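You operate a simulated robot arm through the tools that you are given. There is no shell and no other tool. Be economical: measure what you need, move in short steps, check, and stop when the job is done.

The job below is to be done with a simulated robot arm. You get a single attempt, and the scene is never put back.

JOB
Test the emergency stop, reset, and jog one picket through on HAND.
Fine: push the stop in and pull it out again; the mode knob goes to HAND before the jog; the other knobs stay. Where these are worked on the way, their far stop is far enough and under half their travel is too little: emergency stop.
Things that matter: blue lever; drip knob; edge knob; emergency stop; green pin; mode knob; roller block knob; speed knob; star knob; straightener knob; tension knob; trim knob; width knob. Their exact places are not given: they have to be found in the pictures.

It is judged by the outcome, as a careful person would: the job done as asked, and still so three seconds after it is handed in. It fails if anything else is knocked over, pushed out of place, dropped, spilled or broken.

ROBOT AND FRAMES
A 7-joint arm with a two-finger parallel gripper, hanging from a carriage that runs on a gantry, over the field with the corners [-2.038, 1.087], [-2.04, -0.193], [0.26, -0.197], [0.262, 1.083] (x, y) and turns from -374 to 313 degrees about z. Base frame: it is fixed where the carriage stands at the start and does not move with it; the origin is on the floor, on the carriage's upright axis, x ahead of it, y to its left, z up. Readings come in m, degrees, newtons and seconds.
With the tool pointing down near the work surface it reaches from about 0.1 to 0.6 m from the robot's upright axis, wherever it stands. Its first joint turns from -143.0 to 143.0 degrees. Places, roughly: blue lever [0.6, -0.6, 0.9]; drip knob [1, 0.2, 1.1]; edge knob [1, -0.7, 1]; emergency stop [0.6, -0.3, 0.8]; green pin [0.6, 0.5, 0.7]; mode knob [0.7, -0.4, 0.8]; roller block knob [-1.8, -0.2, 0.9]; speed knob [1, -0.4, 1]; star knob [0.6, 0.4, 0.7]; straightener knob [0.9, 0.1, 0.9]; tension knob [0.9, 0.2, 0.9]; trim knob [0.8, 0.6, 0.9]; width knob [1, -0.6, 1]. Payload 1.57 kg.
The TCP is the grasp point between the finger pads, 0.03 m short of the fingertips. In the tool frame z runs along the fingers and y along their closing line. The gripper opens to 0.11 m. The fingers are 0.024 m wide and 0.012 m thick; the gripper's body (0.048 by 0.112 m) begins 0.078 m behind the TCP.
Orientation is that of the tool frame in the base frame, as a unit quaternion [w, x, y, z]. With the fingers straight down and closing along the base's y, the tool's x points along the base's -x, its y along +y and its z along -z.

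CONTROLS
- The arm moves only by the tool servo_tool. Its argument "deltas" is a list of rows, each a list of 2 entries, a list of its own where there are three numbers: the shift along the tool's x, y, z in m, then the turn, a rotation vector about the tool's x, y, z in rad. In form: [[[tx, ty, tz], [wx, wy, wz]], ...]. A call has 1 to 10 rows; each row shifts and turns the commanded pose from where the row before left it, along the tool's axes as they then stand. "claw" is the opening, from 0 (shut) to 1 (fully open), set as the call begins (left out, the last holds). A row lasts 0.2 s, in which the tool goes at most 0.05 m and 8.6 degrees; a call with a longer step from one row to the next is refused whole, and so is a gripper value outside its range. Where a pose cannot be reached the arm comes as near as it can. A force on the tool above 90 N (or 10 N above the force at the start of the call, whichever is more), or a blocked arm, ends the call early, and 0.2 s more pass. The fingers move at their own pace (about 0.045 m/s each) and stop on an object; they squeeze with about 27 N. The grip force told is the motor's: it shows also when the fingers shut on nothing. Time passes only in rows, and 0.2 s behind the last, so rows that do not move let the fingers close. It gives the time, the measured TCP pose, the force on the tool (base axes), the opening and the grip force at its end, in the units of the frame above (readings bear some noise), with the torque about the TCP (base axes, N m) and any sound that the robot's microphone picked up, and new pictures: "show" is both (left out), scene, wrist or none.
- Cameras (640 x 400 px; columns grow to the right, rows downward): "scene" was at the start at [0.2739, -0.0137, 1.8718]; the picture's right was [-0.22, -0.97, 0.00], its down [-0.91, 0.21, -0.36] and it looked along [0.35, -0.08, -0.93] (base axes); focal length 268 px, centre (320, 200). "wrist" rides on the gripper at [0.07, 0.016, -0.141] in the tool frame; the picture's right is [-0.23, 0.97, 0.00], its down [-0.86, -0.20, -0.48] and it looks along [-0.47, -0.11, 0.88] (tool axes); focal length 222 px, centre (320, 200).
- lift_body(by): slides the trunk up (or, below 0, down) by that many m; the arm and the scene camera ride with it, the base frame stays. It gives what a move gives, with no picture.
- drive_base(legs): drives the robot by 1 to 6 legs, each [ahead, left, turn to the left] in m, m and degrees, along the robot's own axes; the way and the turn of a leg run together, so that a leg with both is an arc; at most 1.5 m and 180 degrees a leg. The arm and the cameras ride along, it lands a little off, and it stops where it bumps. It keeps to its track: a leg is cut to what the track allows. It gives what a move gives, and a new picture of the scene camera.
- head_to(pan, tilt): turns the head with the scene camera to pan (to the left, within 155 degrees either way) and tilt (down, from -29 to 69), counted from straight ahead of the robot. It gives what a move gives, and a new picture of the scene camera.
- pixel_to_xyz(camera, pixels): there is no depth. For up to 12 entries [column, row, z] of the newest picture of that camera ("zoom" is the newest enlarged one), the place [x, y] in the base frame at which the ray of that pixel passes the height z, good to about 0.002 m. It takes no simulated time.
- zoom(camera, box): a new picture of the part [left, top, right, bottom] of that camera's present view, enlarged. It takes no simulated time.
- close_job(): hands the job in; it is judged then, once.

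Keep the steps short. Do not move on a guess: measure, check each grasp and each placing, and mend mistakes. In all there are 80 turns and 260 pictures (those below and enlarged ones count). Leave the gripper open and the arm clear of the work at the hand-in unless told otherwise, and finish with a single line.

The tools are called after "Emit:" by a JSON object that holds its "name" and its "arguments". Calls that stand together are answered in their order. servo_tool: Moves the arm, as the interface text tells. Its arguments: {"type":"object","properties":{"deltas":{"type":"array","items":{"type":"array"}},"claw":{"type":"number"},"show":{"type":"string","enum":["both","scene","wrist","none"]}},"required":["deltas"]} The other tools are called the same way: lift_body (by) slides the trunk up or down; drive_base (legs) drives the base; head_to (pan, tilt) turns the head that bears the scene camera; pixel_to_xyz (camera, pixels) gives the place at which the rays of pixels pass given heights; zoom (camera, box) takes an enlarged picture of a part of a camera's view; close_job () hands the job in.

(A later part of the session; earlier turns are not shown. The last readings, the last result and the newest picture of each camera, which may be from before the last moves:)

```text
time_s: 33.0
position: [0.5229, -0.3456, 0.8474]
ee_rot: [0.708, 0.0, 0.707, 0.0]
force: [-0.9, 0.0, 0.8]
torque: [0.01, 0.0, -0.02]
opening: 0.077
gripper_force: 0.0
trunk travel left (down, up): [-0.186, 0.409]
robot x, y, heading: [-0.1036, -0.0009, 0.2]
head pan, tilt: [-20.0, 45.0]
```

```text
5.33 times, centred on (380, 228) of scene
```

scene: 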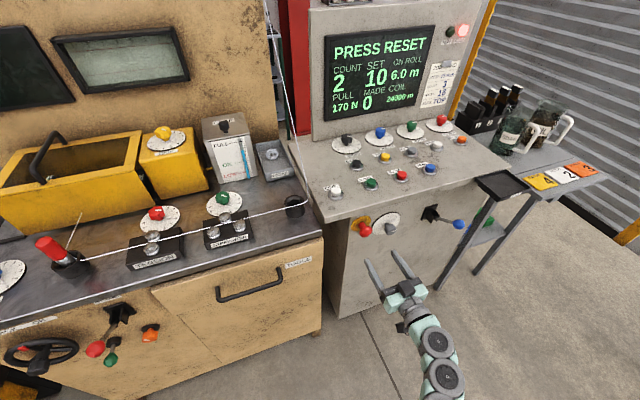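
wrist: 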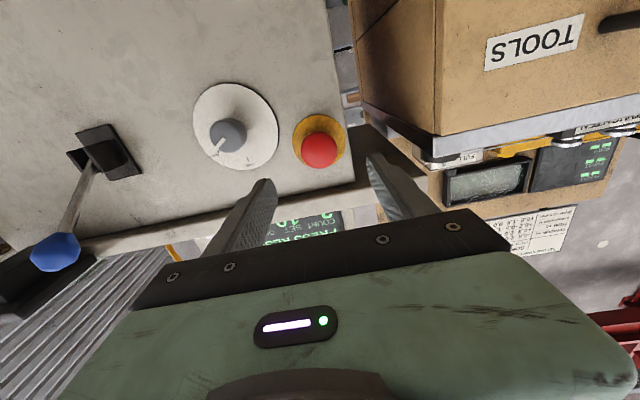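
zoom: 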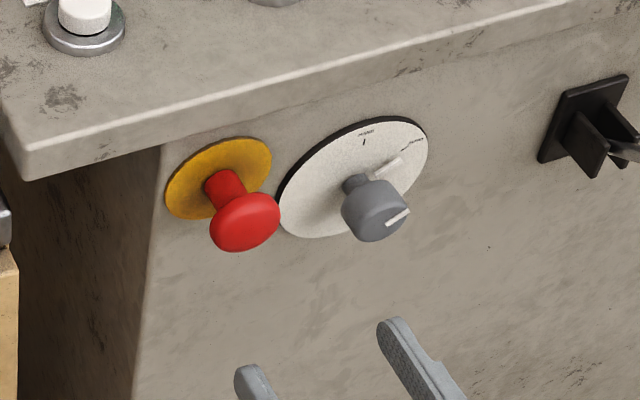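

The stop is back fully out. Next the mode knob: shift to (y −0.449, z 0.809), then advance so the pads surround the knob.

Emit:
{"name": "servo_tool", "arguments": {"deltas": [[[0.013, -0.035, 0], [0, 0, 0]], [[0.013, -0.035, 0], [0, 0, 0]], [[0.0124, -0.0334, 0], [0, 0, 0]], [[0, 0, 0], [0, 0, 0]]], "claw": 0.65, "show": "none"}}

Emit:
{"name": "servo_tool", "arguments": {"deltas": [[[0, 0, 0.04], [0, 0, 0]], [[0, 0, 0.04], [0, 0, 0]], [[0, 0, 0.02], [0, 0, 0]], [[0, 0, 0.01], [0, 0, 0]], [[0, 0, 0], [0, 0, 0]]]}}

Emit:
{"name": "zoom", "arguments": {"camera": "wrist", "box": [200, 80, 440, 230]}}

Emit:
{"name": "zoom", "arguments": {"camera": "scene", "box": [320, 190, 440, 265]}}

```text
time_s: 34.0
position: [0.5234, -0.4501, 0.8092]
ee_rot: [0.708, 0.001, 0.706, -0.001]
force: [-1.4, -0.2, 0.1]
torque: [-0.01, -0.05, 0.01]
opening: 0.0714
gripper_force: 0.1
trunk travel left (down, up): [-0.186, 0.409]
robot x, y, heading: [-0.1024, -0.0002, -0.4]
head pan, tilt: [-20.0, 45.0]
```

```text
time_s: 35.2
position: [0.633, -0.4504, 0.81]
ee_rot: [0.708, -0.001, 0.706, 0.0]
force: [0.1, 0.0, -0.6]
torque: [0.01, 0.01, 0.0]
opening: 0.0716
gripper_force: 0.1
trunk travel left (down, up): [-0.186, 0.409]
robot x, y, heading: [-0.1051, -0.0022, -0.3]
head pan, tilt: [-20.0, 45.0]
```

scene: 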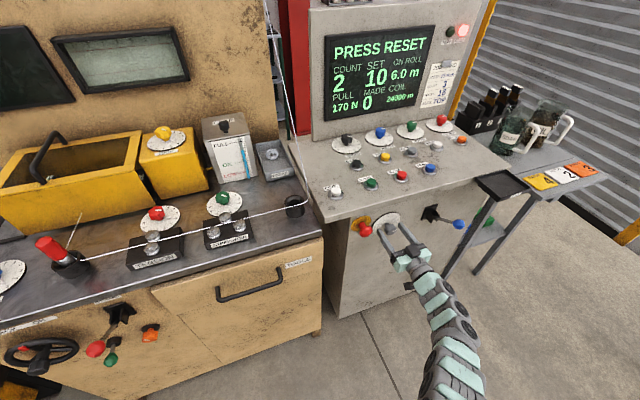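
wrist: 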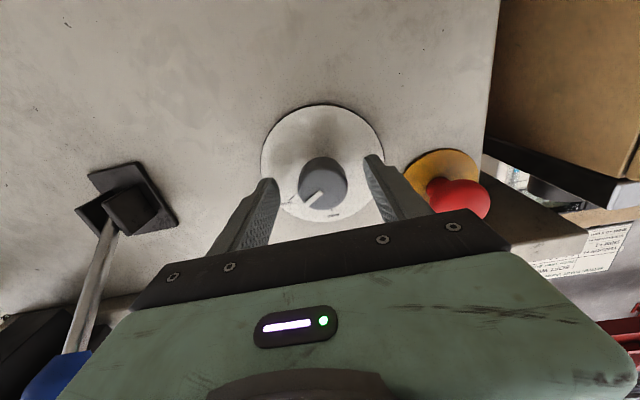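

```text
2.67 times, centred on (320, 155) of wrist
```

zoom: 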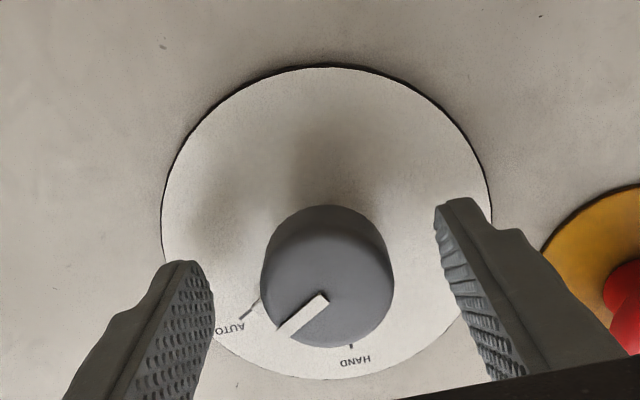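

```text
5.33 times, centred on (380, 228) of scene
```

zoom: 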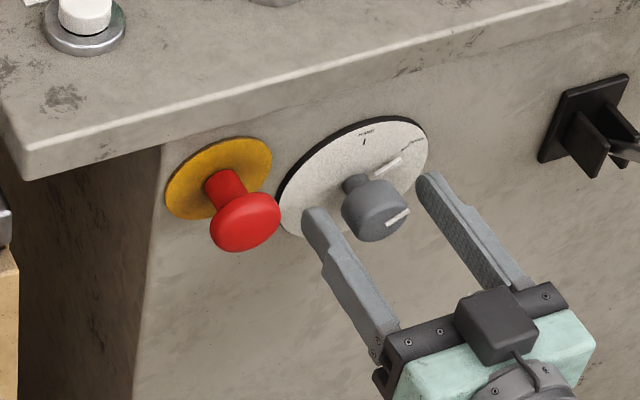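

Pads straddle the knob. Before turning I check where the blue lever's ball is, since the camera side will swing towards it, and I close on the knob.

Emit:
{"name": "servo_tool", "arguments": {"deltas": [[[0, 0, 0], [0, 0, 0]], [[0, 0, 0], [0, 0, 0]], [[0, 0, 0], [0, 0, 0]], [[0, 0, 0], [0, 0, 0]]], "claw": 0}}

Emit:
{"name": "pixel_to_xyz", "arguments": {"camera": "scene", "pixels": [[459, 224, 0.8], [459, 224, 0.85], [459, 224, 0.9], [432, 213, 0.8], [432, 213, 0.85]]}}

Emit:
{"name": "pixel_to_xyz", "arguments": {"camera": "wrist", "pixels": [[60, 375, 0.8], [60, 375, 0.85], [60, 375, 0.9]]}}

```text
time_s: 36.2
position: [0.6325, -0.4487, 0.8082]
ee_rot: [0.707, 0.0, 0.707, 0.0]
force: [-1.2, 5.5, 3.0]
torque: [-0.04, -0.03, 0.26]
opening: 0.0374
gripper_force: 31.2
trunk travel left (down, up): [-0.186, 0.409]
robot x, y, heading: [-0.1, -0.0017, -0.3]
head pan, tilt: [-20.0, 45.0]
```

scene: 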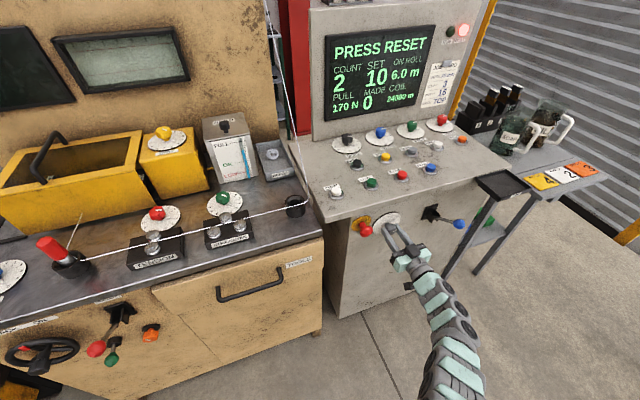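
wrist: 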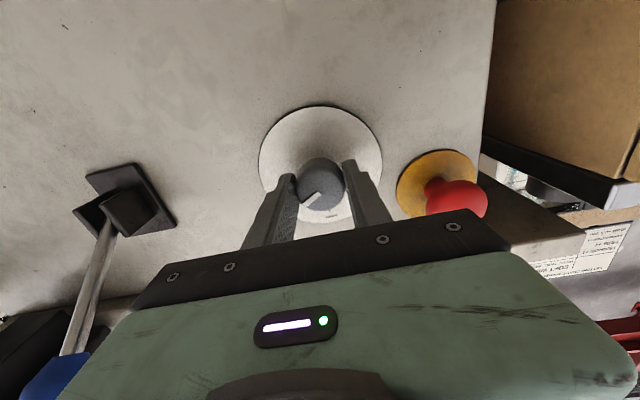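

```text
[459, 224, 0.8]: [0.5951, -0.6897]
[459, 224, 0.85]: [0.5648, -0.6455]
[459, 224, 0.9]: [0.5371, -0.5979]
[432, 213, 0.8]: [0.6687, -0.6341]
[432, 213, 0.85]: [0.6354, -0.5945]
```

```text
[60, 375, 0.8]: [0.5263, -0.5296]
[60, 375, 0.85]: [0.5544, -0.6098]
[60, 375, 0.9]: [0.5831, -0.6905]
```

The lever ball is at about (0.56, −0.62, 0.865), over 10 cm from the swing. Knob held at 37 mm. I turn −30° first and check.

Emit:
{"name": "servo_tool", "arguments": {"deltas": [[[0, 0, 0], [0, 0, -0.105]], [[0, 0, 0], [0, 0, -0.105]], [[0, 0, 0], [0, 0, -0.105]], [[0, 0, 0], [0, 0, -0.105]], [[0, 0, 0], [0, 0, -0.105]], [[0, 0, 0], [0, 0, 0]]]}}

Emit:
{"name": "zoom", "arguments": {"camera": "wrist", "box": [200, 80, 440, 230]}}

```text
time_s: 37.6
position: [0.6319, -0.4491, 0.8086]
ee_rot: [0.683, -0.182, 0.683, -0.185]
force: [-11.7, 11.2, 15.3]
torque: [0.0, -0.63, 0.37]
opening: 0.0372
gripper_force: 43.9
trunk travel left (down, up): [-0.186, 0.409]
robot x, y, heading: [-0.1009, -0.0011, -0.1]
head pan, tilt: [-20.0, 45.0]
```

scene: 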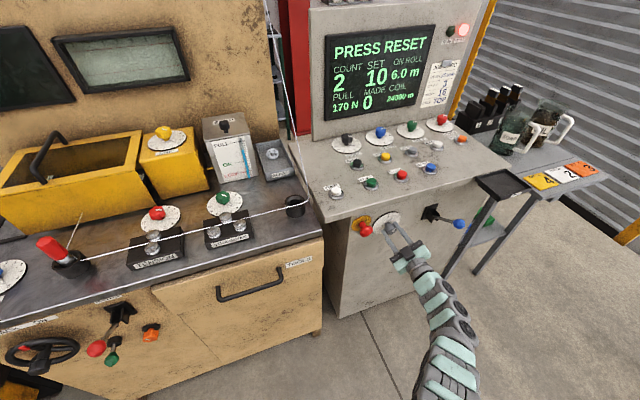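
wrist: 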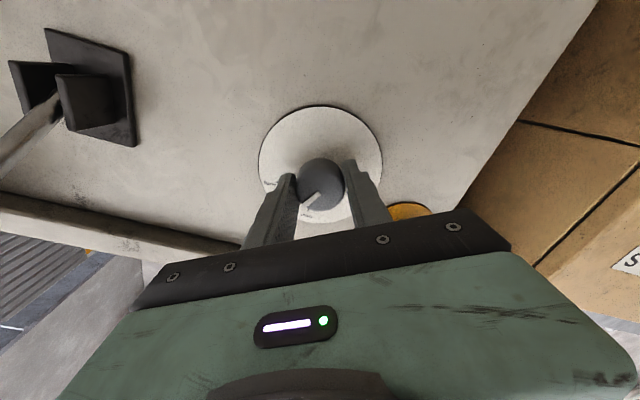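

```text
2.67 times, centred on (320, 155) of wrist
```

zoom: 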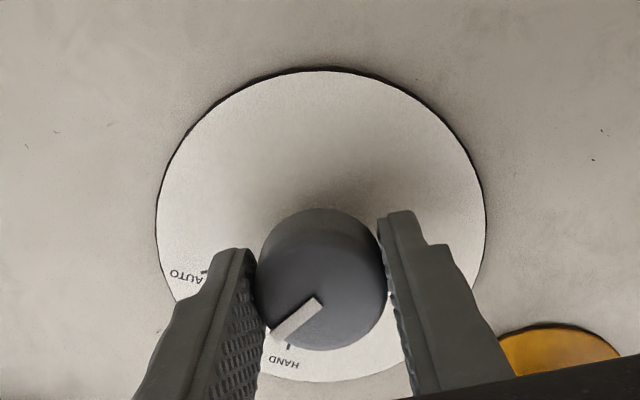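

The knob turns with the grip; another 30° to go.

Emit:
{"name": "servo_tool", "arguments": {"deltas": [[[0, 0, 0], [0, 0, -0.105]], [[0, 0, 0], [0, 0, -0.105]], [[0, 0, 0], [0, 0, -0.105]], [[0, 0, 0], [0, 0, -0.105]], [[0, 0, 0], [0, 0, -0.105]], [[0, 0, 0], [0, 0, 0]]]}}

Emit:
{"name": "zoom", "arguments": {"camera": "wrist", "box": [200, 80, 440, 230]}}

```text
time_s: 39.0
position: [0.6315, -0.4579, 0.8484]
ee_rot: [0.611, -0.351, 0.612, -0.359]
force: [-0.3, 1.5, -0.7]
torque: [0.01, -0.15, -0.19]
opening: 0.0
gripper_force: 21.0
out of reach, approached as far as the arm can: row 3, 4, 5
trunk travel left (down, up): [-0.186, 0.409]
robot x, y, heading: [-0.1036, -0.0013, -0.4]
head pan, tilt: [-20.0, 45.0]
```

scene: 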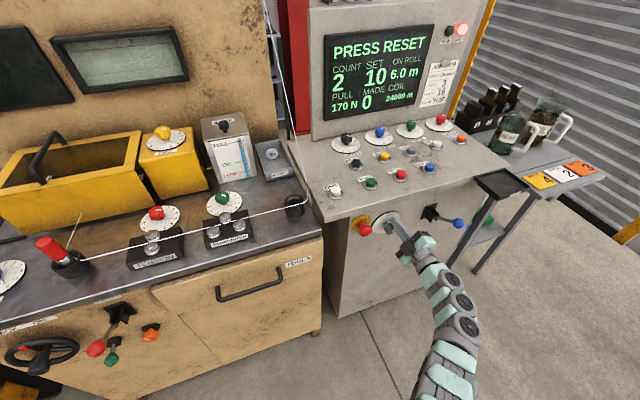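
wrist: 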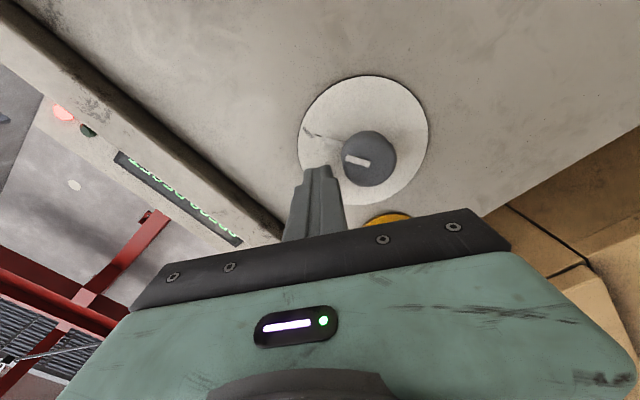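

```text
2.67 times, centred on (320, 155) of wrist
```

zoom: 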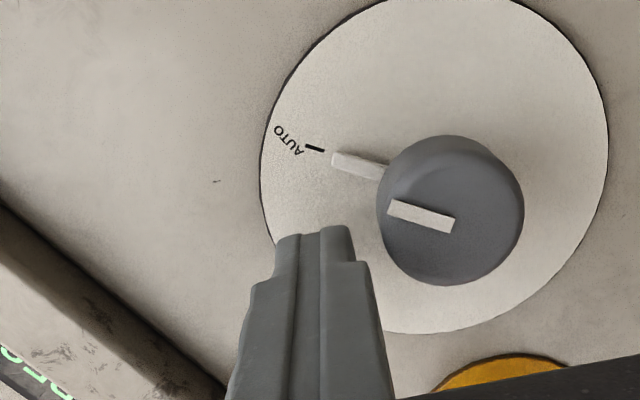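

The arm ran out of reach on the last rows, slipped off, and the knob is still at AUTO. I back straight out, then pre-turn the other way so the stroke stays within reach.

Emit:
{"name": "servo_tool", "arguments": {"deltas": [[[0, 0, -0.03], [0, 0, 0]], [[0, 0, -0.04], [0, 0, 0]], [[0, 0, -0.04], [0, 0, 0]], [[0, 0, 0], [0, 0, 0.138]], [[0, 0, 0], [0, 0, 0.138]], [[0, 0, 0], [0, 0, 0.138]], [[0, 0, 0], [0, 0, 0.138]], [[0, 0, 0], [0, 0, 0]]], "claw": 0, "show": "none"}}

Emit:
{"name": "servo_tool", "arguments": {"deltas": [[[0, 0, 0], [0, 0, 0.138]], [[0, 0, 0], [0, 0, 0.138]], [[0, 0, 0], [0, 0, 0.138]], [[0, 0, 0], [0, 0, 0.138]], [[0, 0, 0], [0, 0, 0.138]], [[0, 0, 0], [0, 0, 0.138]], [[0, 0, 0], [0, 0, 0.138]], [[0, 0, 0], [0, 0, 0.138]], [[0, 0, 0], [0, 0, 0]]], "claw": 0.7}}

```text
time_s: 40.8
position: [0.5242, -0.4548, 0.8464]
ee_rot: [0.685, -0.173, 0.685, -0.175]
force: [-0.9, 0.1, 0.0]
torque: [0.02, -0.01, 0.01]
opening: 0.0
gripper_force: 21.0
trunk travel left (down, up): [-0.186, 0.409]
robot x, y, heading: [-0.1024, 0.0013, -0.3]
head pan, tilt: [-20.0, 45.0]
```

```text
time_s: 42.8
position: [0.5262, -0.4555, 0.8455]
ee_rot: [0.675, 0.212, 0.674, 0.211]
force: [-0.2, -0.2, 0.6]
torque: [0.02, -0.02, 0.0]
opening: 0.0772
gripper_force: 0.0
trunk travel left (down, up): [-0.186, 0.409]
robot x, y, heading: [-0.101, 0.0009, 0.0]
head pan, tilt: [-20.0, 45.0]
```

scene: 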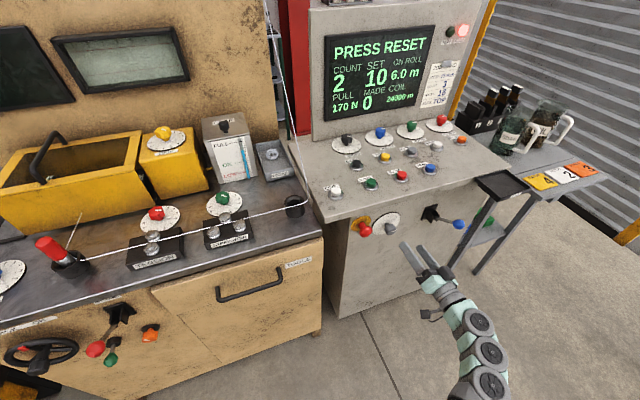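
wrist: 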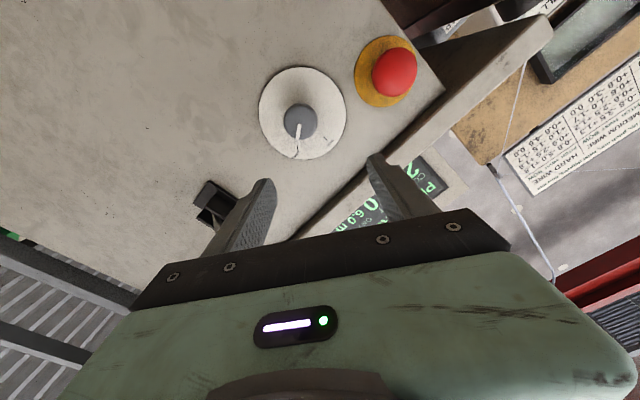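

Roll is now +35°; I add 10° more and re-centre on the knob (dy +6.5 mm, dz −36.5 mm), then check before advancing.

Emit:
{"name": "servo_tool", "arguments": {"deltas": [[[0, 0, 0], [0, 0, 0.085]], [[0, 0, 0], [0, 0, 0.085]], [[0.0306, -0.021, 0], [0, 0, 0]], [[0, 0, 0], [0, 0, 0]]]}}

Emit:
{"name": "zoom", "arguments": {"camera": "wrist", "box": [200, 50, 440, 200]}}

```text
time_s: 43.8
position: [0.5263, -0.4465, 0.8089]
ee_rot: [0.655, 0.27, 0.653, 0.267]
force: [-0.3, 0.8, -0.3]
torque: [0.0, -0.02, 0.01]
opening: 0.0771
gripper_force: 0.0
trunk travel left (down, up): [-0.186, 0.409]
robot x, y, heading: [-0.1022, -0.002, -0.4]
head pan, tilt: [-20.0, 45.0]
```

scene: 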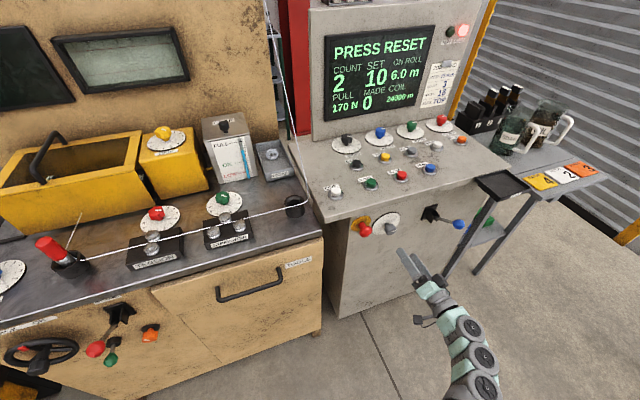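
wrist: 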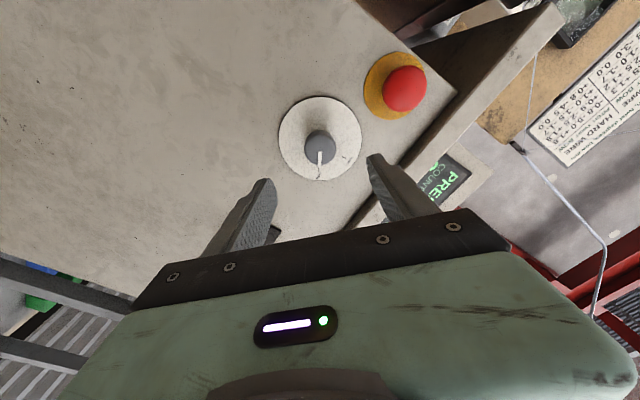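

```text
2.67 times, centred on (320, 125) of wrist
```

zoom: 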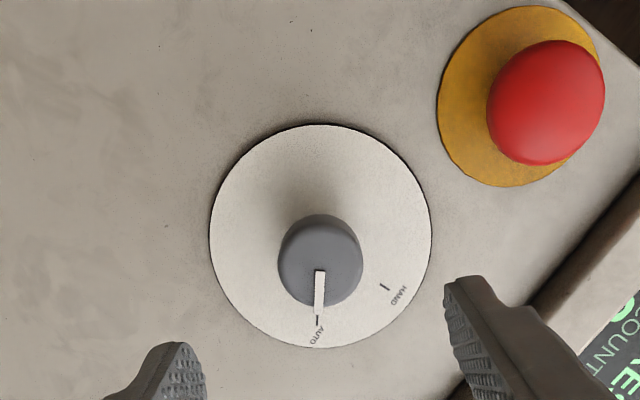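

Knob is centred. I advance 0.106 m and close.

Emit:
{"name": "servo_tool", "arguments": {"deltas": [[[-0.0015, -0.0015, 0.04], [0, 0, 0]], [[0, 0, 0.04], [0, 0, 0]], [[0, 0, 0.02], [0, 0, 0]], [[0, 0, 0.007], [0, 0, 0]], [[0, 0, 0], [0, 0, 0]]]}}

Emit:
{"name": "servo_tool", "arguments": {"deltas": [[[0, 0, 0], [0, 0, 0]], [[0, 0, 0], [0, 0, 0]], [[0, 0, 0], [0, 0, 0]], [[0, 0, 0], [0, 0, 0]], [[0, 0, 0], [0, 0, 0]]], "claw": 0, "show": "wrist"}}

```text
time_s: 45.0
position: [0.6337, -0.4496, 0.8101]
ee_rot: [0.655, 0.268, 0.654, 0.267]
force: [-0.5, 0.6, -0.3]
torque: [0.0, 0.05, 0.01]
opening: 0.0766
gripper_force: 0.1
trunk travel left (down, up): [-0.186, 0.409]
robot x, y, heading: [-0.1042, 0.0011, -0.1]
head pan, tilt: [-20.0, 45.0]
```

scene: 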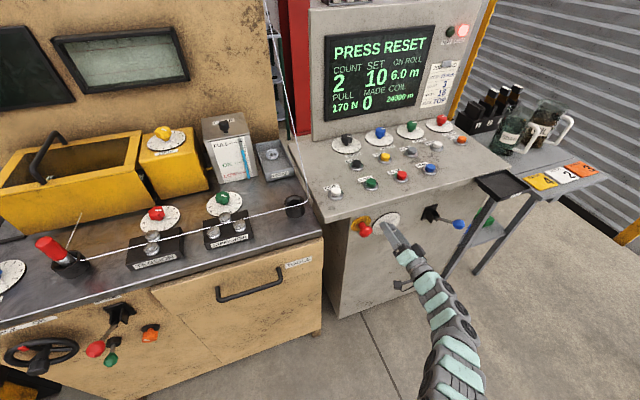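
wrist: 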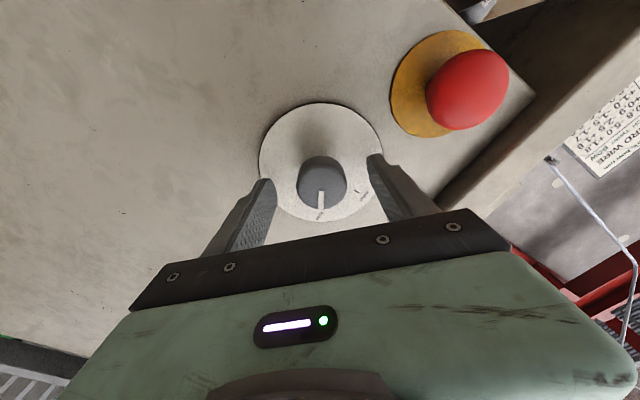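

```text
time_s: 46.2
position: [0.6335, -0.4488, 0.8107]
ee_rot: [0.656, 0.268, 0.654, 0.267]
force: [-5.9, 6.3, 12.5]
torque: [0.02, -0.13, 0.3]
opening: 0.0376
gripper_force: 38.6
trunk travel left (down, up): [-0.186, 0.409]
robot x, y, heading: [-0.1009, 0.0012, -0.1]
head pan, tilt: [-20.0, 45.0]
```

wrist: 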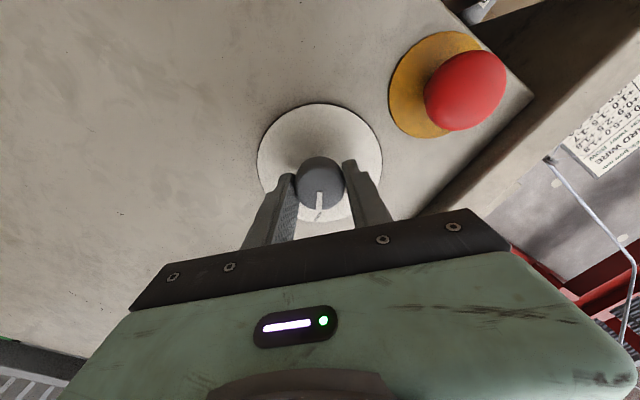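

Gripped at 37.6 mm, roll +44.5°. I turn −60° (10 rows), ending at about −15°.

Emit:
{"name": "servo_tool", "arguments": {"deltas": [[[0, 0, 0], [0, 0, -0.105]], [[0, 0, 0], [0, 0, -0.105]], [[0, 0, 0], [0, 0, -0.105]], [[0, 0, 0], [0, 0, -0.105]], [[0, 0, 0], [0, 0, -0.105]], [[0, 0, 0], [0, 0, -0.105]], [[0, 0, 0], [0, 0, -0.105]], [[0, 0, 0], [0, 0, -0.105]], [[0, 0, 0], [0, 0, -0.105]], [[0, 0, 0], [0, 0, -0.105]]]}}

Emit:
{"name": "zoom", "arguments": {"camera": "wrist", "box": [200, 80, 440, 230]}}

```text
time_s: 48.4
position: [0.6336, -0.4488, 0.8077]
ee_rot: [0.7, -0.094, 0.701, -0.099]
force: [6.0, 6.5, 6.2]
torque: [0.51, -0.14, 0.25]
opening: 0.0374
gripper_force: 43.5
trunk travel left (down, up): [-0.186, 0.409]
robot x, y, heading: [-0.1057, 0.0013, -0.2]
head pan, tilt: [-20.0, 45.0]
```

scene: 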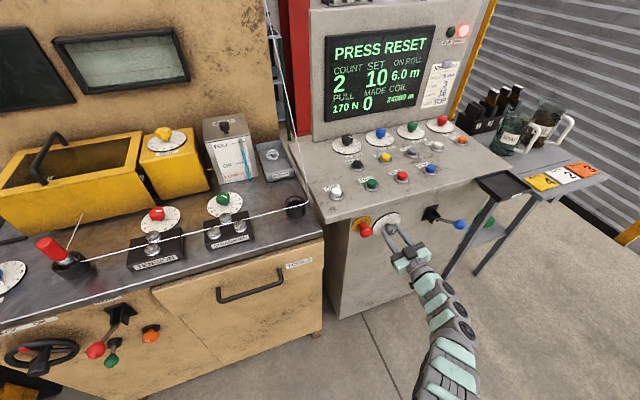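
wrist: 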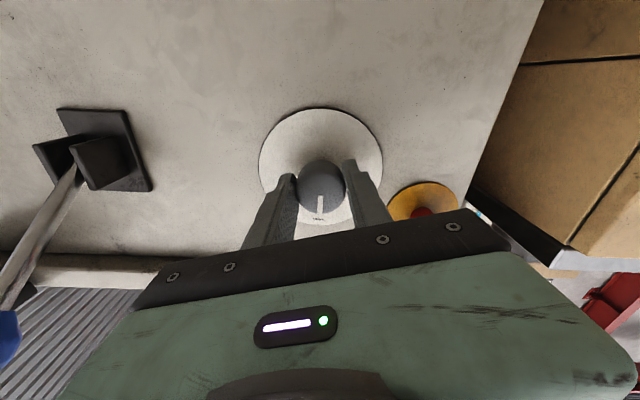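

```text
2.67 times, centred on (320, 155) of wrist
```

zoom: 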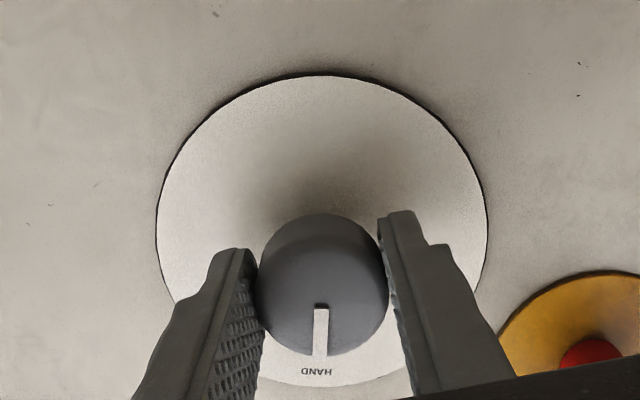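

The pointer is at HAND. I open and back out, then verify.

Emit:
{"name": "servo_tool", "arguments": {"deltas": [[[0, 0, 0], [0, 0, 0]], [[0, 0, 0], [0, 0, 0]], [[0, 0, 0], [0, 0, 0]], [[0, 0, -0.03], [0, 0, 0]], [[0, 0, -0.04], [0, 0, 0]], [[0, 0, -0.05], [0, 0, 0]], [[0, 0, -0.05], [0, 0, 0]], [[0, 0, 0], [0, 0, 0.12]], [[0, 0, 0], [0, 0, 0.14]], [[0, 0, 0], [0, 0, 0]]], "claw": 0.7}}

Emit:
{"name": "zoom", "arguments": {"camera": "wrist", "box": [200, 50, 440, 200]}}

Emit:
{"name": "zoom", "arguments": {"camera": "scene", "box": [320, 120, 480, 240]}}

```text
time_s: 50.6
position: [0.4626, -0.4495, 0.8087]
ee_rot: [0.707, -0.004, 0.707, -0.007]
force: [-0.4, 0.3, 1.1]
torque: [-0.02, 0.0, 0.03]
opening: 0.0769
gripper_force: 0.0
trunk travel left (down, up): [-0.186, 0.409]
robot x, y, heading: [-0.1019, 0.0008, -0.2]
head pan, tilt: [-20.0, 45.0]
```

scene: 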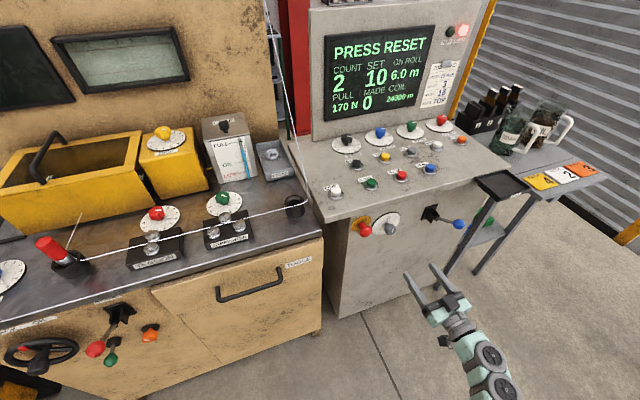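
wrist: 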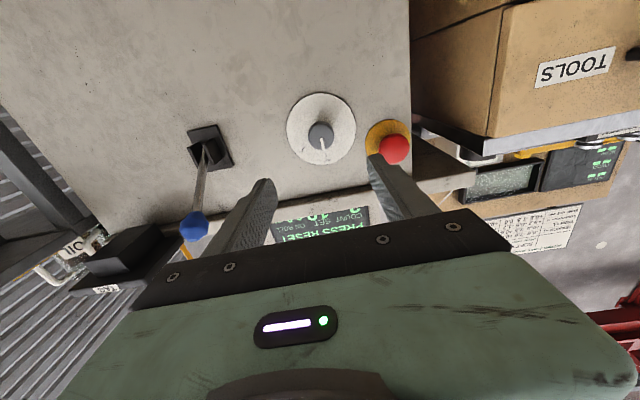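

```text
2.67 times, centred on (320, 125) of wrist
```

zoom: 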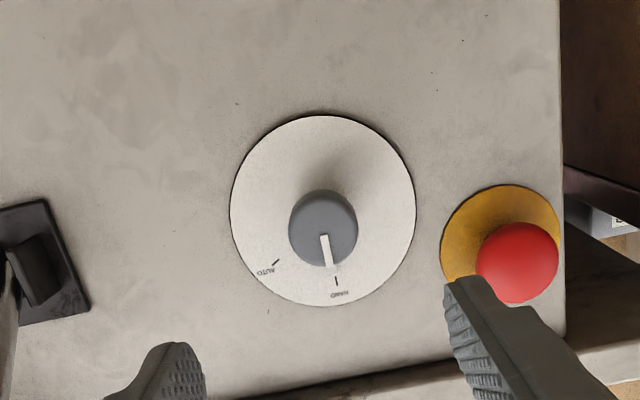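

```text
3.33 times, centred on (400, 180) of scene
```

zoom: 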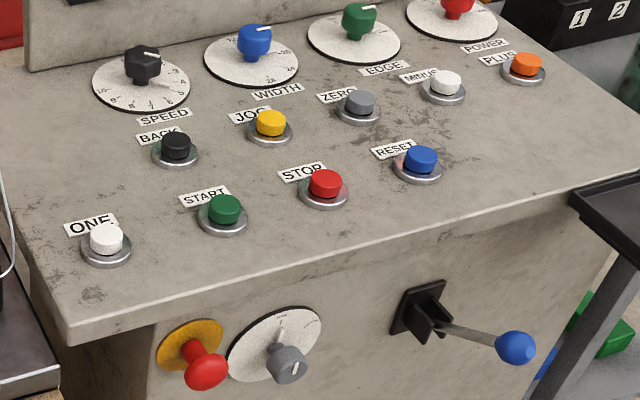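

HAND is set. Next I locate RESET (zoom 421,157) and JOG (271,121): record these rays, then get another view from higher up.

Emit:
{"name": "pixel_to_xyz", "arguments": {"camera": "zoom", "pixels": [[421, 155, 0.9], [421, 155, 0.95], [421, 155, 1.0], [271, 117, 0.9], [271, 117, 0.95], [271, 117, 1.0], [72, 335, 0.85], [72, 335, 0.9], [72, 335, 0.95]]}}

Emit:
{"name": "servo_tool", "arguments": {"deltas": [[[0, 0, -0.05], [0, 0, 0]], [[0, 0, -0.05], [0, 0, 0]], [[0, 0, 0], [0, 0, 0]]], "show": "none"}}

Emit:
{"name": "lift_body", "arguments": {"by": 0.38}}

Emit:
{"name": "head_to", "arguments": {"pan": -28, "tilt": 50}}

Emit:
{"name": "zoom", "arguments": {"camera": "scene", "box": [260, 110, 420, 230]}}

```text
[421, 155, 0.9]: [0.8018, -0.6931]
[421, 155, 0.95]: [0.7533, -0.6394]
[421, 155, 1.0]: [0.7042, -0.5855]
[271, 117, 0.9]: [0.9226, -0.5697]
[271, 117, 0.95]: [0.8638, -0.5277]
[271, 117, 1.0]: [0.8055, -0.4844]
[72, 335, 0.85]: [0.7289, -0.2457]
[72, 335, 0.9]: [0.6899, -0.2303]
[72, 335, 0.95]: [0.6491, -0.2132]
```

```text
time_s: 51.4
position: [0.3621, -0.4498, 0.8094]
ee_rot: [0.707, -0.004, 0.707, -0.006]
force: [-0.8, 0.2, -0.4]
torque: [0.0, -0.02, 0.0]
opening: 0.0768
gripper_force: 0.0
trunk travel left (down, up): [-0.186, 0.409]
robot x, y, heading: [-0.1014, -0.0012, -0.1]
head pan, tilt: [-20.0, 45.0]
```

```text
time_s: 55.0
position: [0.3635, -0.4498, 1.1898]
ee_rot: [0.707, -0.003, 0.707, -0.006]
force: [0.0, 0.4, 0.1]
torque: [0.0, -0.01, -0.01]
opening: 0.077
gripper_force: 0.1
trunk travel left (down, up): [-0.566, 0.029]
robot x, y, heading: [-0.1019, -0.0017, -0.5]
head pan, tilt: [-20.0, 45.0]
```

```text
time_s: 55.7
position: [0.3625, -0.4499, 1.1887]
ee_rot: [0.707, -0.003, 0.707, -0.006]
force: [0.7, -0.3, 0.0]
torque: [-0.02, 0.01, -0.02]
opening: 0.077
gripper_force: 0.1
trunk travel left (down, up): [-0.566, 0.029]
robot x, y, heading: [-0.0979, 0.0009, -0.2]
head pan, tilt: [-28.0, 50.0]
```

scene: 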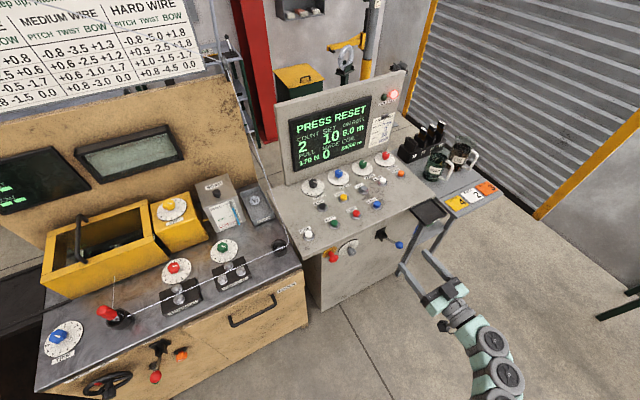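

```text
3.33 times, centred on (340, 170) of scene
```

zoom: 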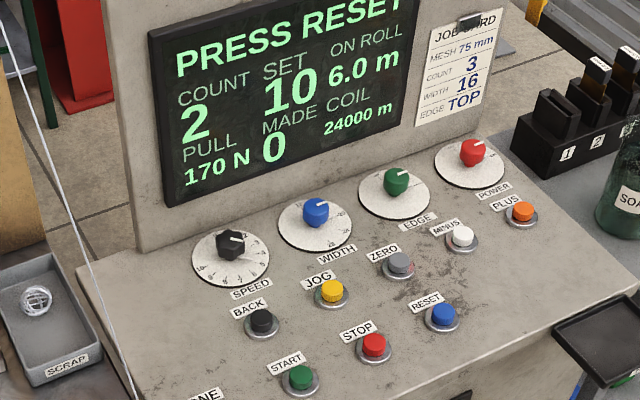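

Emit:
{"name": "pixel_to_xyz", "arguments": {"camera": "zoom", "pixels": [[443, 309, 0.9], [443, 309, 0.95], [443, 309, 1.0], [332, 287, 0.9], [332, 287, 0.95], [332, 287, 1.0], [441, 327, 0.95], [330, 303, 0.95]]}}

```text
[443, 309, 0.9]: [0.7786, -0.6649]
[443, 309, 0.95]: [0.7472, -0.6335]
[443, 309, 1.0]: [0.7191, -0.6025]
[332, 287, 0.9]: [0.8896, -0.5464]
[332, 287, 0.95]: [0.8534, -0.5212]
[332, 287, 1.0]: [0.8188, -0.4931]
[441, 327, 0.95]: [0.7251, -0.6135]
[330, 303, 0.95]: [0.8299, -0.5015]
```

Triangulated tops: RESET ≈ (0.742, −0.627, 0.961), JOG ≈ (0.839, −0.508, 0.971). I pitch the tool to 45° down, shut the fingers, and drive nearer (ahead 0.30, right 0.17) at this safe height.

Emit:
{"name": "servo_tool", "arguments": {"deltas": [[[0, 0, 0], [0, 0.131, 0]], [[0, 0, 0], [0, 0.131, 0]], [[0, 0, 0], [0, 0.131, 0]], [[0, 0, 0], [0, 0.131, 0]], [[0, 0, 0], [0, 0.131, 0]], [[0, 0, 0], [0, 0.131, 0]], [[0, 0, 0], [0, 0, 0]]], "claw": 0, "show": "none"}}

Emit:
{"name": "drive_base", "arguments": {"legs": [[0, -0.17, 0], [0.3, 0, 0]]}}

Emit:
{"name": "servo_tool", "arguments": {"deltas": [[[0, 0, 0], [0, 0, 0]]], "show": "wrist"}}

```text
time_s: 57.3
position: [0.3624, -0.4486, 1.1882]
ee_rot: [0.382, -0.001, 0.924, -0.007]
force: [0.6, -1.1, -0.4]
torque: [0.01, 0.0, -0.02]
opening: 0.0
gripper_force: 21.3
trunk travel left (down, up): [-0.566, 0.029]
robot x, y, heading: [-0.0978, -0.0015, -0.1]
head pan, tilt: [-28.0, 50.0]
```

```text
time_s: 60.5
position: [0.663, -0.6225, 1.189]
ee_rot: [0.382, 0.001, 0.924, -0.009]
force: [-0.3, -0.5, 0.3]
torque: [0.0, -0.02, 0.0]
opening: 0.0
gripper_force: 20.6
trunk travel left (down, up): [-0.566, 0.029]
robot x, y, heading: [0.2026, -0.1737, -0.2]
head pan, tilt: [-28.0, 50.0]
```

scene: 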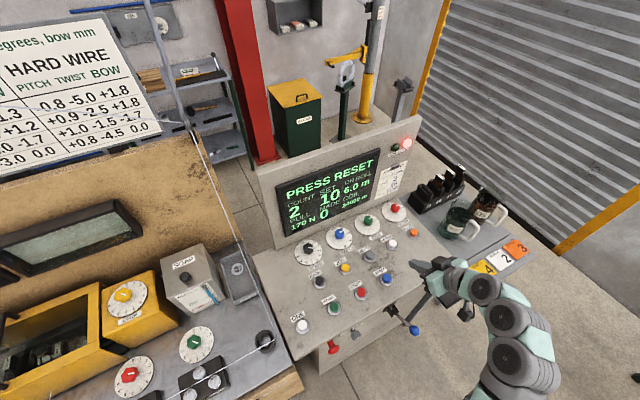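

```text
time_s: 60.9
position: [0.6633, -0.6225, 1.1882]
ee_rot: [0.381, 0.0, 0.924, -0.008]
force: [0.1, 0.7, 0.2]
torque: [0.03, -0.04, 0.01]
opening: 0.0001
gripper_force: 20.8
trunk travel left (down, up): [-0.566, 0.029]
robot x, y, heading: [0.2035, -0.1724, -0.5]
head pan, tilt: [-28.0, 50.0]
```

wrist: 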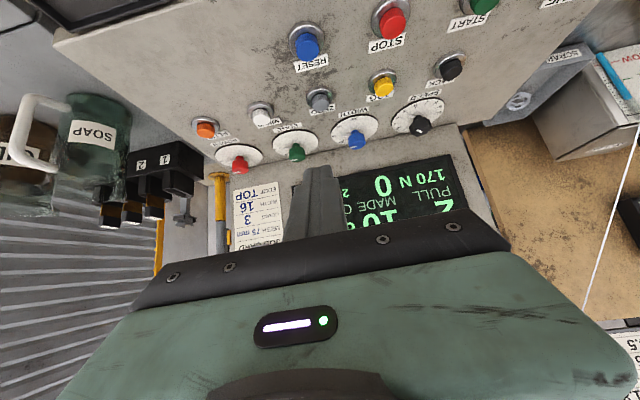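

I refine RESET and JOG with the wrist view (308,46) and (383,86) plus the scene view.

Emit:
{"name": "pixel_to_xyz", "arguments": {"camera": "wrist", "pixels": [[308, 46, 0.95], [308, 46, 0.97], [383, 88, 0.96], [383, 88, 0.98]]}}

Emit:
{"name": "zoom", "arguments": {"camera": "scene", "box": [290, 230, 430, 335]}}

```text
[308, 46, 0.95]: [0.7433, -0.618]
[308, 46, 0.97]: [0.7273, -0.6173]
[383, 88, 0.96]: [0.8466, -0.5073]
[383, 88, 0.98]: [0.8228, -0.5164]
```

```text
3.81 times, centred on (360, 282) of scene
```

zoom: 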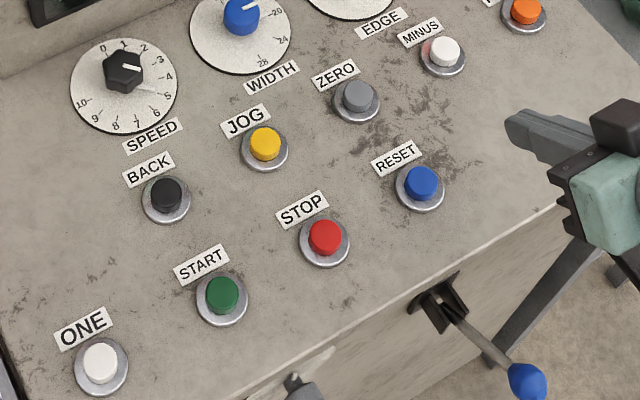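

Emit:
{"name": "pixel_to_xyz", "arguments": {"camera": "zoom", "pixels": [[423, 180, 0.95], [423, 180, 0.97], [265, 141, 0.95], [265, 141, 0.98]]}}

```text
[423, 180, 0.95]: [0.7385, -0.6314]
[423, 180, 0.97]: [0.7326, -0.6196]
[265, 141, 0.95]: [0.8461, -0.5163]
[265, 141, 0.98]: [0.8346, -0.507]
```

RESET ≈ (0.736, −0.622, 0.962), JOG ≈ (0.840, −0.510, 0.967). I move 6 cm ahead at height, then lower the trunk to just above RESET.

Emit:
{"name": "servo_tool", "arguments": {"deltas": [[[-0.021, 0, 0.021], [0, 0, 0]], [[-0.021, 0, 0.021], [0, 0, 0]], [[0, 0, 0], [0, 0, 0]]], "show": "none"}}

Emit:
{"name": "lift_body", "arguments": {"by": -0.165}}

Emit:
{"name": "servo_tool", "arguments": {"deltas": [[[0, 0, 0], [0, 0, 0]]]}}

Emit:
{"name": "zoom", "arguments": {"camera": "scene", "box": [330, 190, 490, 310]}}

Emit:
{"name": "zoom", "arguments": {"camera": "wrist", "box": [200, 50, 440, 230]}}

```text
time_s: 61.6
position: [0.7248, -0.6243, 1.1903]
ee_rot: [0.383, 0.0, 0.924, -0.007]
force: [0.3, 0.6, 0.1]
torque: [-0.06, -0.03, 0.04]
opening: 0.0
gripper_force: 21.3
trunk travel left (down, up): [-0.566, 0.029]
robot x, y, heading: [0.1999, -0.1719, -0.6]
head pan, tilt: [-28.0, 50.0]
```

```text
time_s: 63.5
position: [0.7234, -0.6232, 1.0253]
ee_rot: [0.383, 0.0, 0.924, -0.008]
force: [0.1, 0.1, -0.5]
torque: [-0.01, -0.02, 0.01]
opening: 0.0002
gripper_force: 21.2
trunk travel left (down, up): [-0.401, 0.194]
robot x, y, heading: [0.2025, -0.1742, -0.4]
head pan, tilt: [-28.0, 50.0]
```

```text
time_s: 63.9
position: [0.7227, -0.6235, 1.0257]
ee_rot: [0.383, 0.0, 0.924, -0.007]
force: [-0.4, 0.2, -0.9]
torque: [-0.01, -0.02, -0.03]
opening: 0.0
gripper_force: 21.9
trunk travel left (down, up): [-0.401, 0.194]
robot x, y, heading: [0.2, -0.175, -0.5]
head pan, tilt: [-28.0, 50.0]
```

scene: 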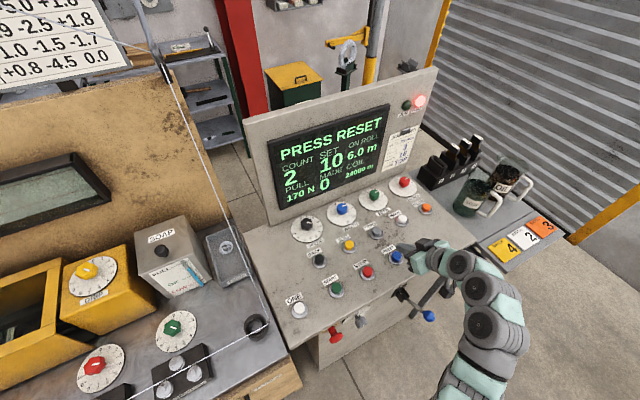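
wrist: 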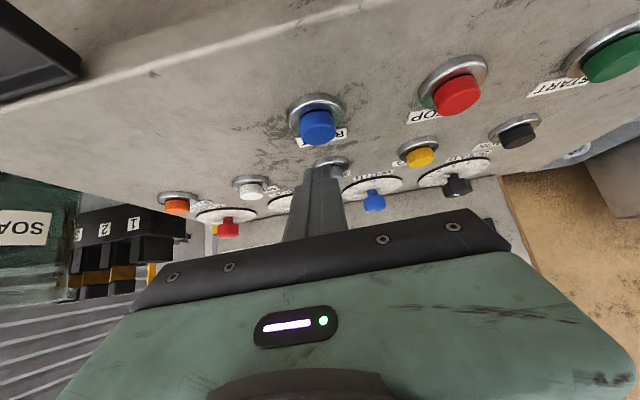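

```text
3.33 times, centred on (410, 250) of scene
```

zoom: 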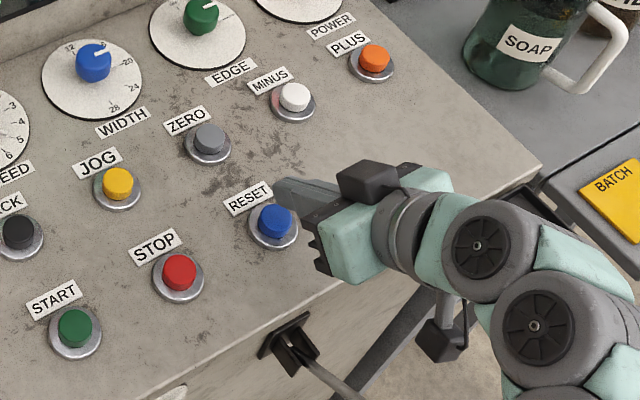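

```text
2.22 times, centred on (320, 140) of wrist
```

zoom: 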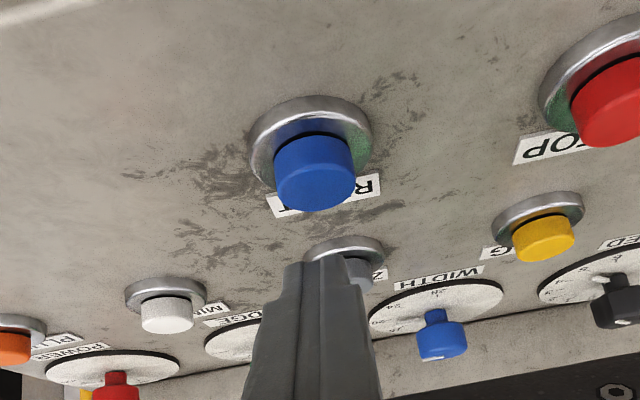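

I check alignment with both cameras before pressing.

Emit:
{"name": "pixel_to_xyz", "arguments": {"camera": "zoom", "pixels": [[316, 188, 0.95], [316, 188, 0.96], [316, 188, 0.97], [544, 245, 0.96], [544, 245, 0.97]]}}

Emit:
{"name": "pixel_to_xyz", "arguments": {"camera": "scene", "pixels": [[396.5, 255, 0.95], [396.5, 255, 0.96], [396.5, 255, 0.97], [349.3, 244, 0.96], [349.3, 244, 0.97]]}}

```text
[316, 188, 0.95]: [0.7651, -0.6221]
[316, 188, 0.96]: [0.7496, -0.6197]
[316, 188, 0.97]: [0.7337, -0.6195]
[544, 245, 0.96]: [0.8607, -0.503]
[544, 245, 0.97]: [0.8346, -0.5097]
```

```text
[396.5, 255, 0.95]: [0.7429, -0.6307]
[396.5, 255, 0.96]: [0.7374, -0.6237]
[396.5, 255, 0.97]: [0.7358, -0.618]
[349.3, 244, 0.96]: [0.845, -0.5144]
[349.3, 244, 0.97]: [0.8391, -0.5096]
```

RESET top refined to (0.736, −0.619, 0.968). I shift 4 mm in +y and press straight down in small rows.

Emit:
{"name": "servo_tool", "arguments": {"deltas": [[[0.0141, 0.004, 0.0141], [0, 0, 0]], [[0.0042, 0, 0.0042], [0, 0, 0]], [[0.0028, 0, 0.0028], [0, 0, 0]], [[0.0028, 0, 0.0028], [0, 0, 0]], [[0.0021, 0, 0.0021], [0, 0, 0]]]}}

```text
time_s: 65.1
position: [0.7262, -0.6216, 0.9924]
ee_rot: [0.386, -0.001, 0.923, -0.009]
force: [-10.5, 8.5, 44.3]
torque: [0.29, -0.18, 0.12]
opening: 0.0
gripper_force: 21.5
trunk travel left (down, up): [-0.401, 0.194]
robot x, y, heading: [0.2034, -0.1729, -0.3]
head pan, tilt: [-28.0, 50.0]
heard: click
```

scene: 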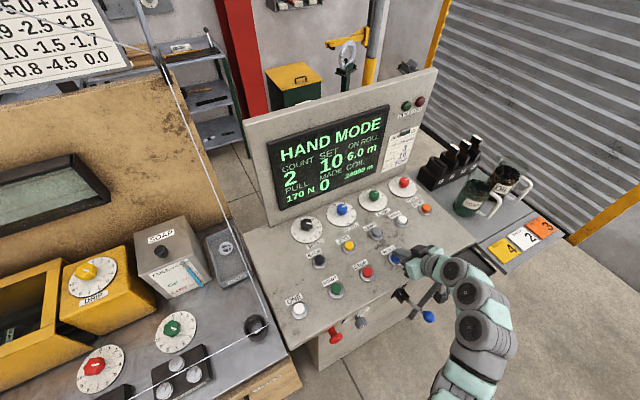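
wrist: 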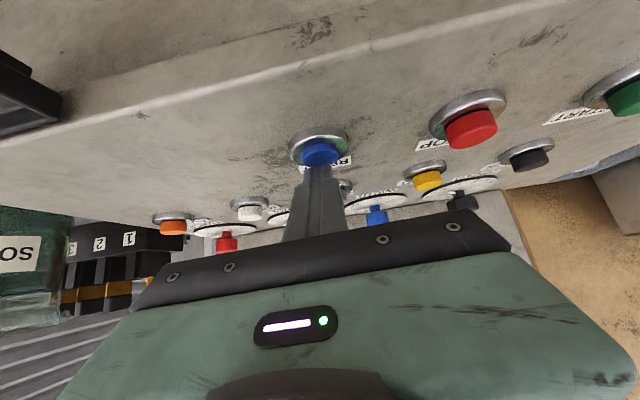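

Click heard; the display shows HAND MODE and the fault lamp is out. I rise 6 cm and move over JOG.

Emit:
{"name": "servo_tool", "arguments": {"deltas": [[[-0.0212, 0, -0.0212], [0, 0, 0]], [[-0.0212, 0, -0.0212], [0, 0, 0]], [[-0.0177, 0.028, 0.0177], [0, 0, 0]], [[-0.0177, 0.028, 0.0177], [0, 0, 0]], [[-0.0177, 0.028, 0.0177], [0, 0, 0]], [[-0.0177, 0.028, 0.0177], [0, 0, 0]], [[0, 0, 0], [0, 0, 0]]]}}

Emit:
{"name": "zoom", "arguments": {"camera": "wrist", "box": [200, 50, 440, 230]}}

Emit:
{"name": "zoom", "arguments": {"camera": "scene", "box": [290, 190, 450, 310]}}

```text
time_s: 66.7
position: [0.8253, -0.5085, 1.0466]
ee_rot: [0.383, 0.001, 0.924, -0.008]
force: [-0.4, 0.4, 0.1]
torque: [-0.02, 0.02, 0.01]
opening: 0.0
gripper_force: 21.2
trunk travel left (down, up): [-0.401, 0.194]
robot x, y, heading: [0.2002, -0.171, -0.3]
head pan, tilt: [-28.0, 50.0]
```

scene: 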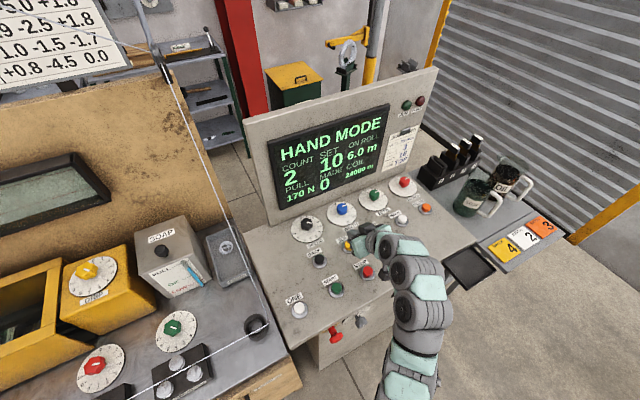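
wrist: 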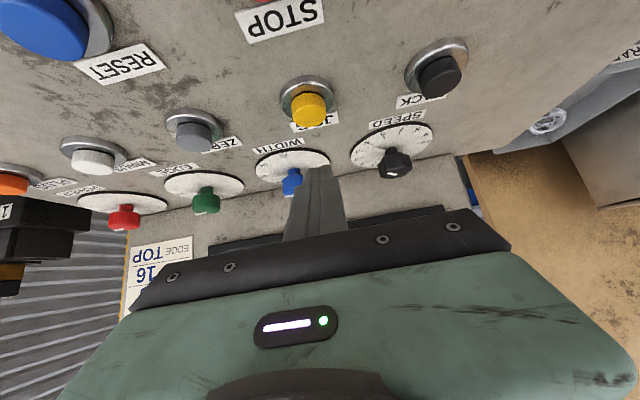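

```text
2.22 times, centred on (320, 140) of wrist
```

zoom: 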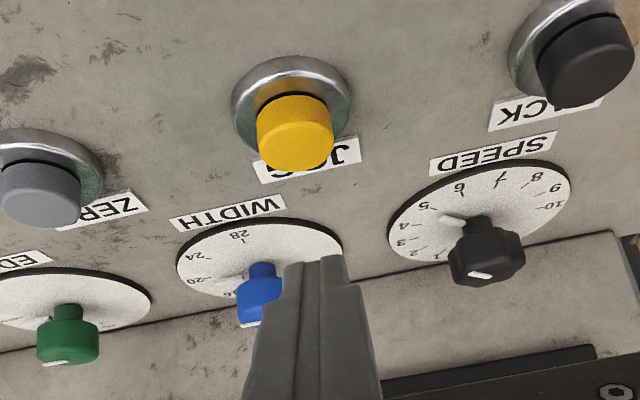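

```text
3.33 times, centred on (370, 250) of scene
```

zoom: 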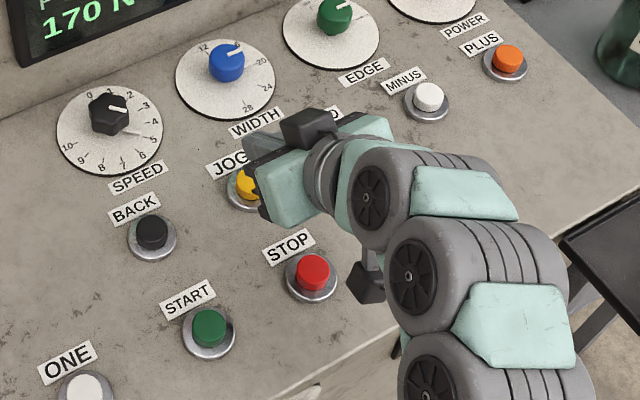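

Emit:
{"name": "pixel_to_xyz", "arguments": {"camera": "wrist", "pixels": [[312, 116, 0.965], [312, 116, 0.975], [312, 116, 0.985]]}}

```text
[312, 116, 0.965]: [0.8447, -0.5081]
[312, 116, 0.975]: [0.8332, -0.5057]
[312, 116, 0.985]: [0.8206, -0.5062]
```

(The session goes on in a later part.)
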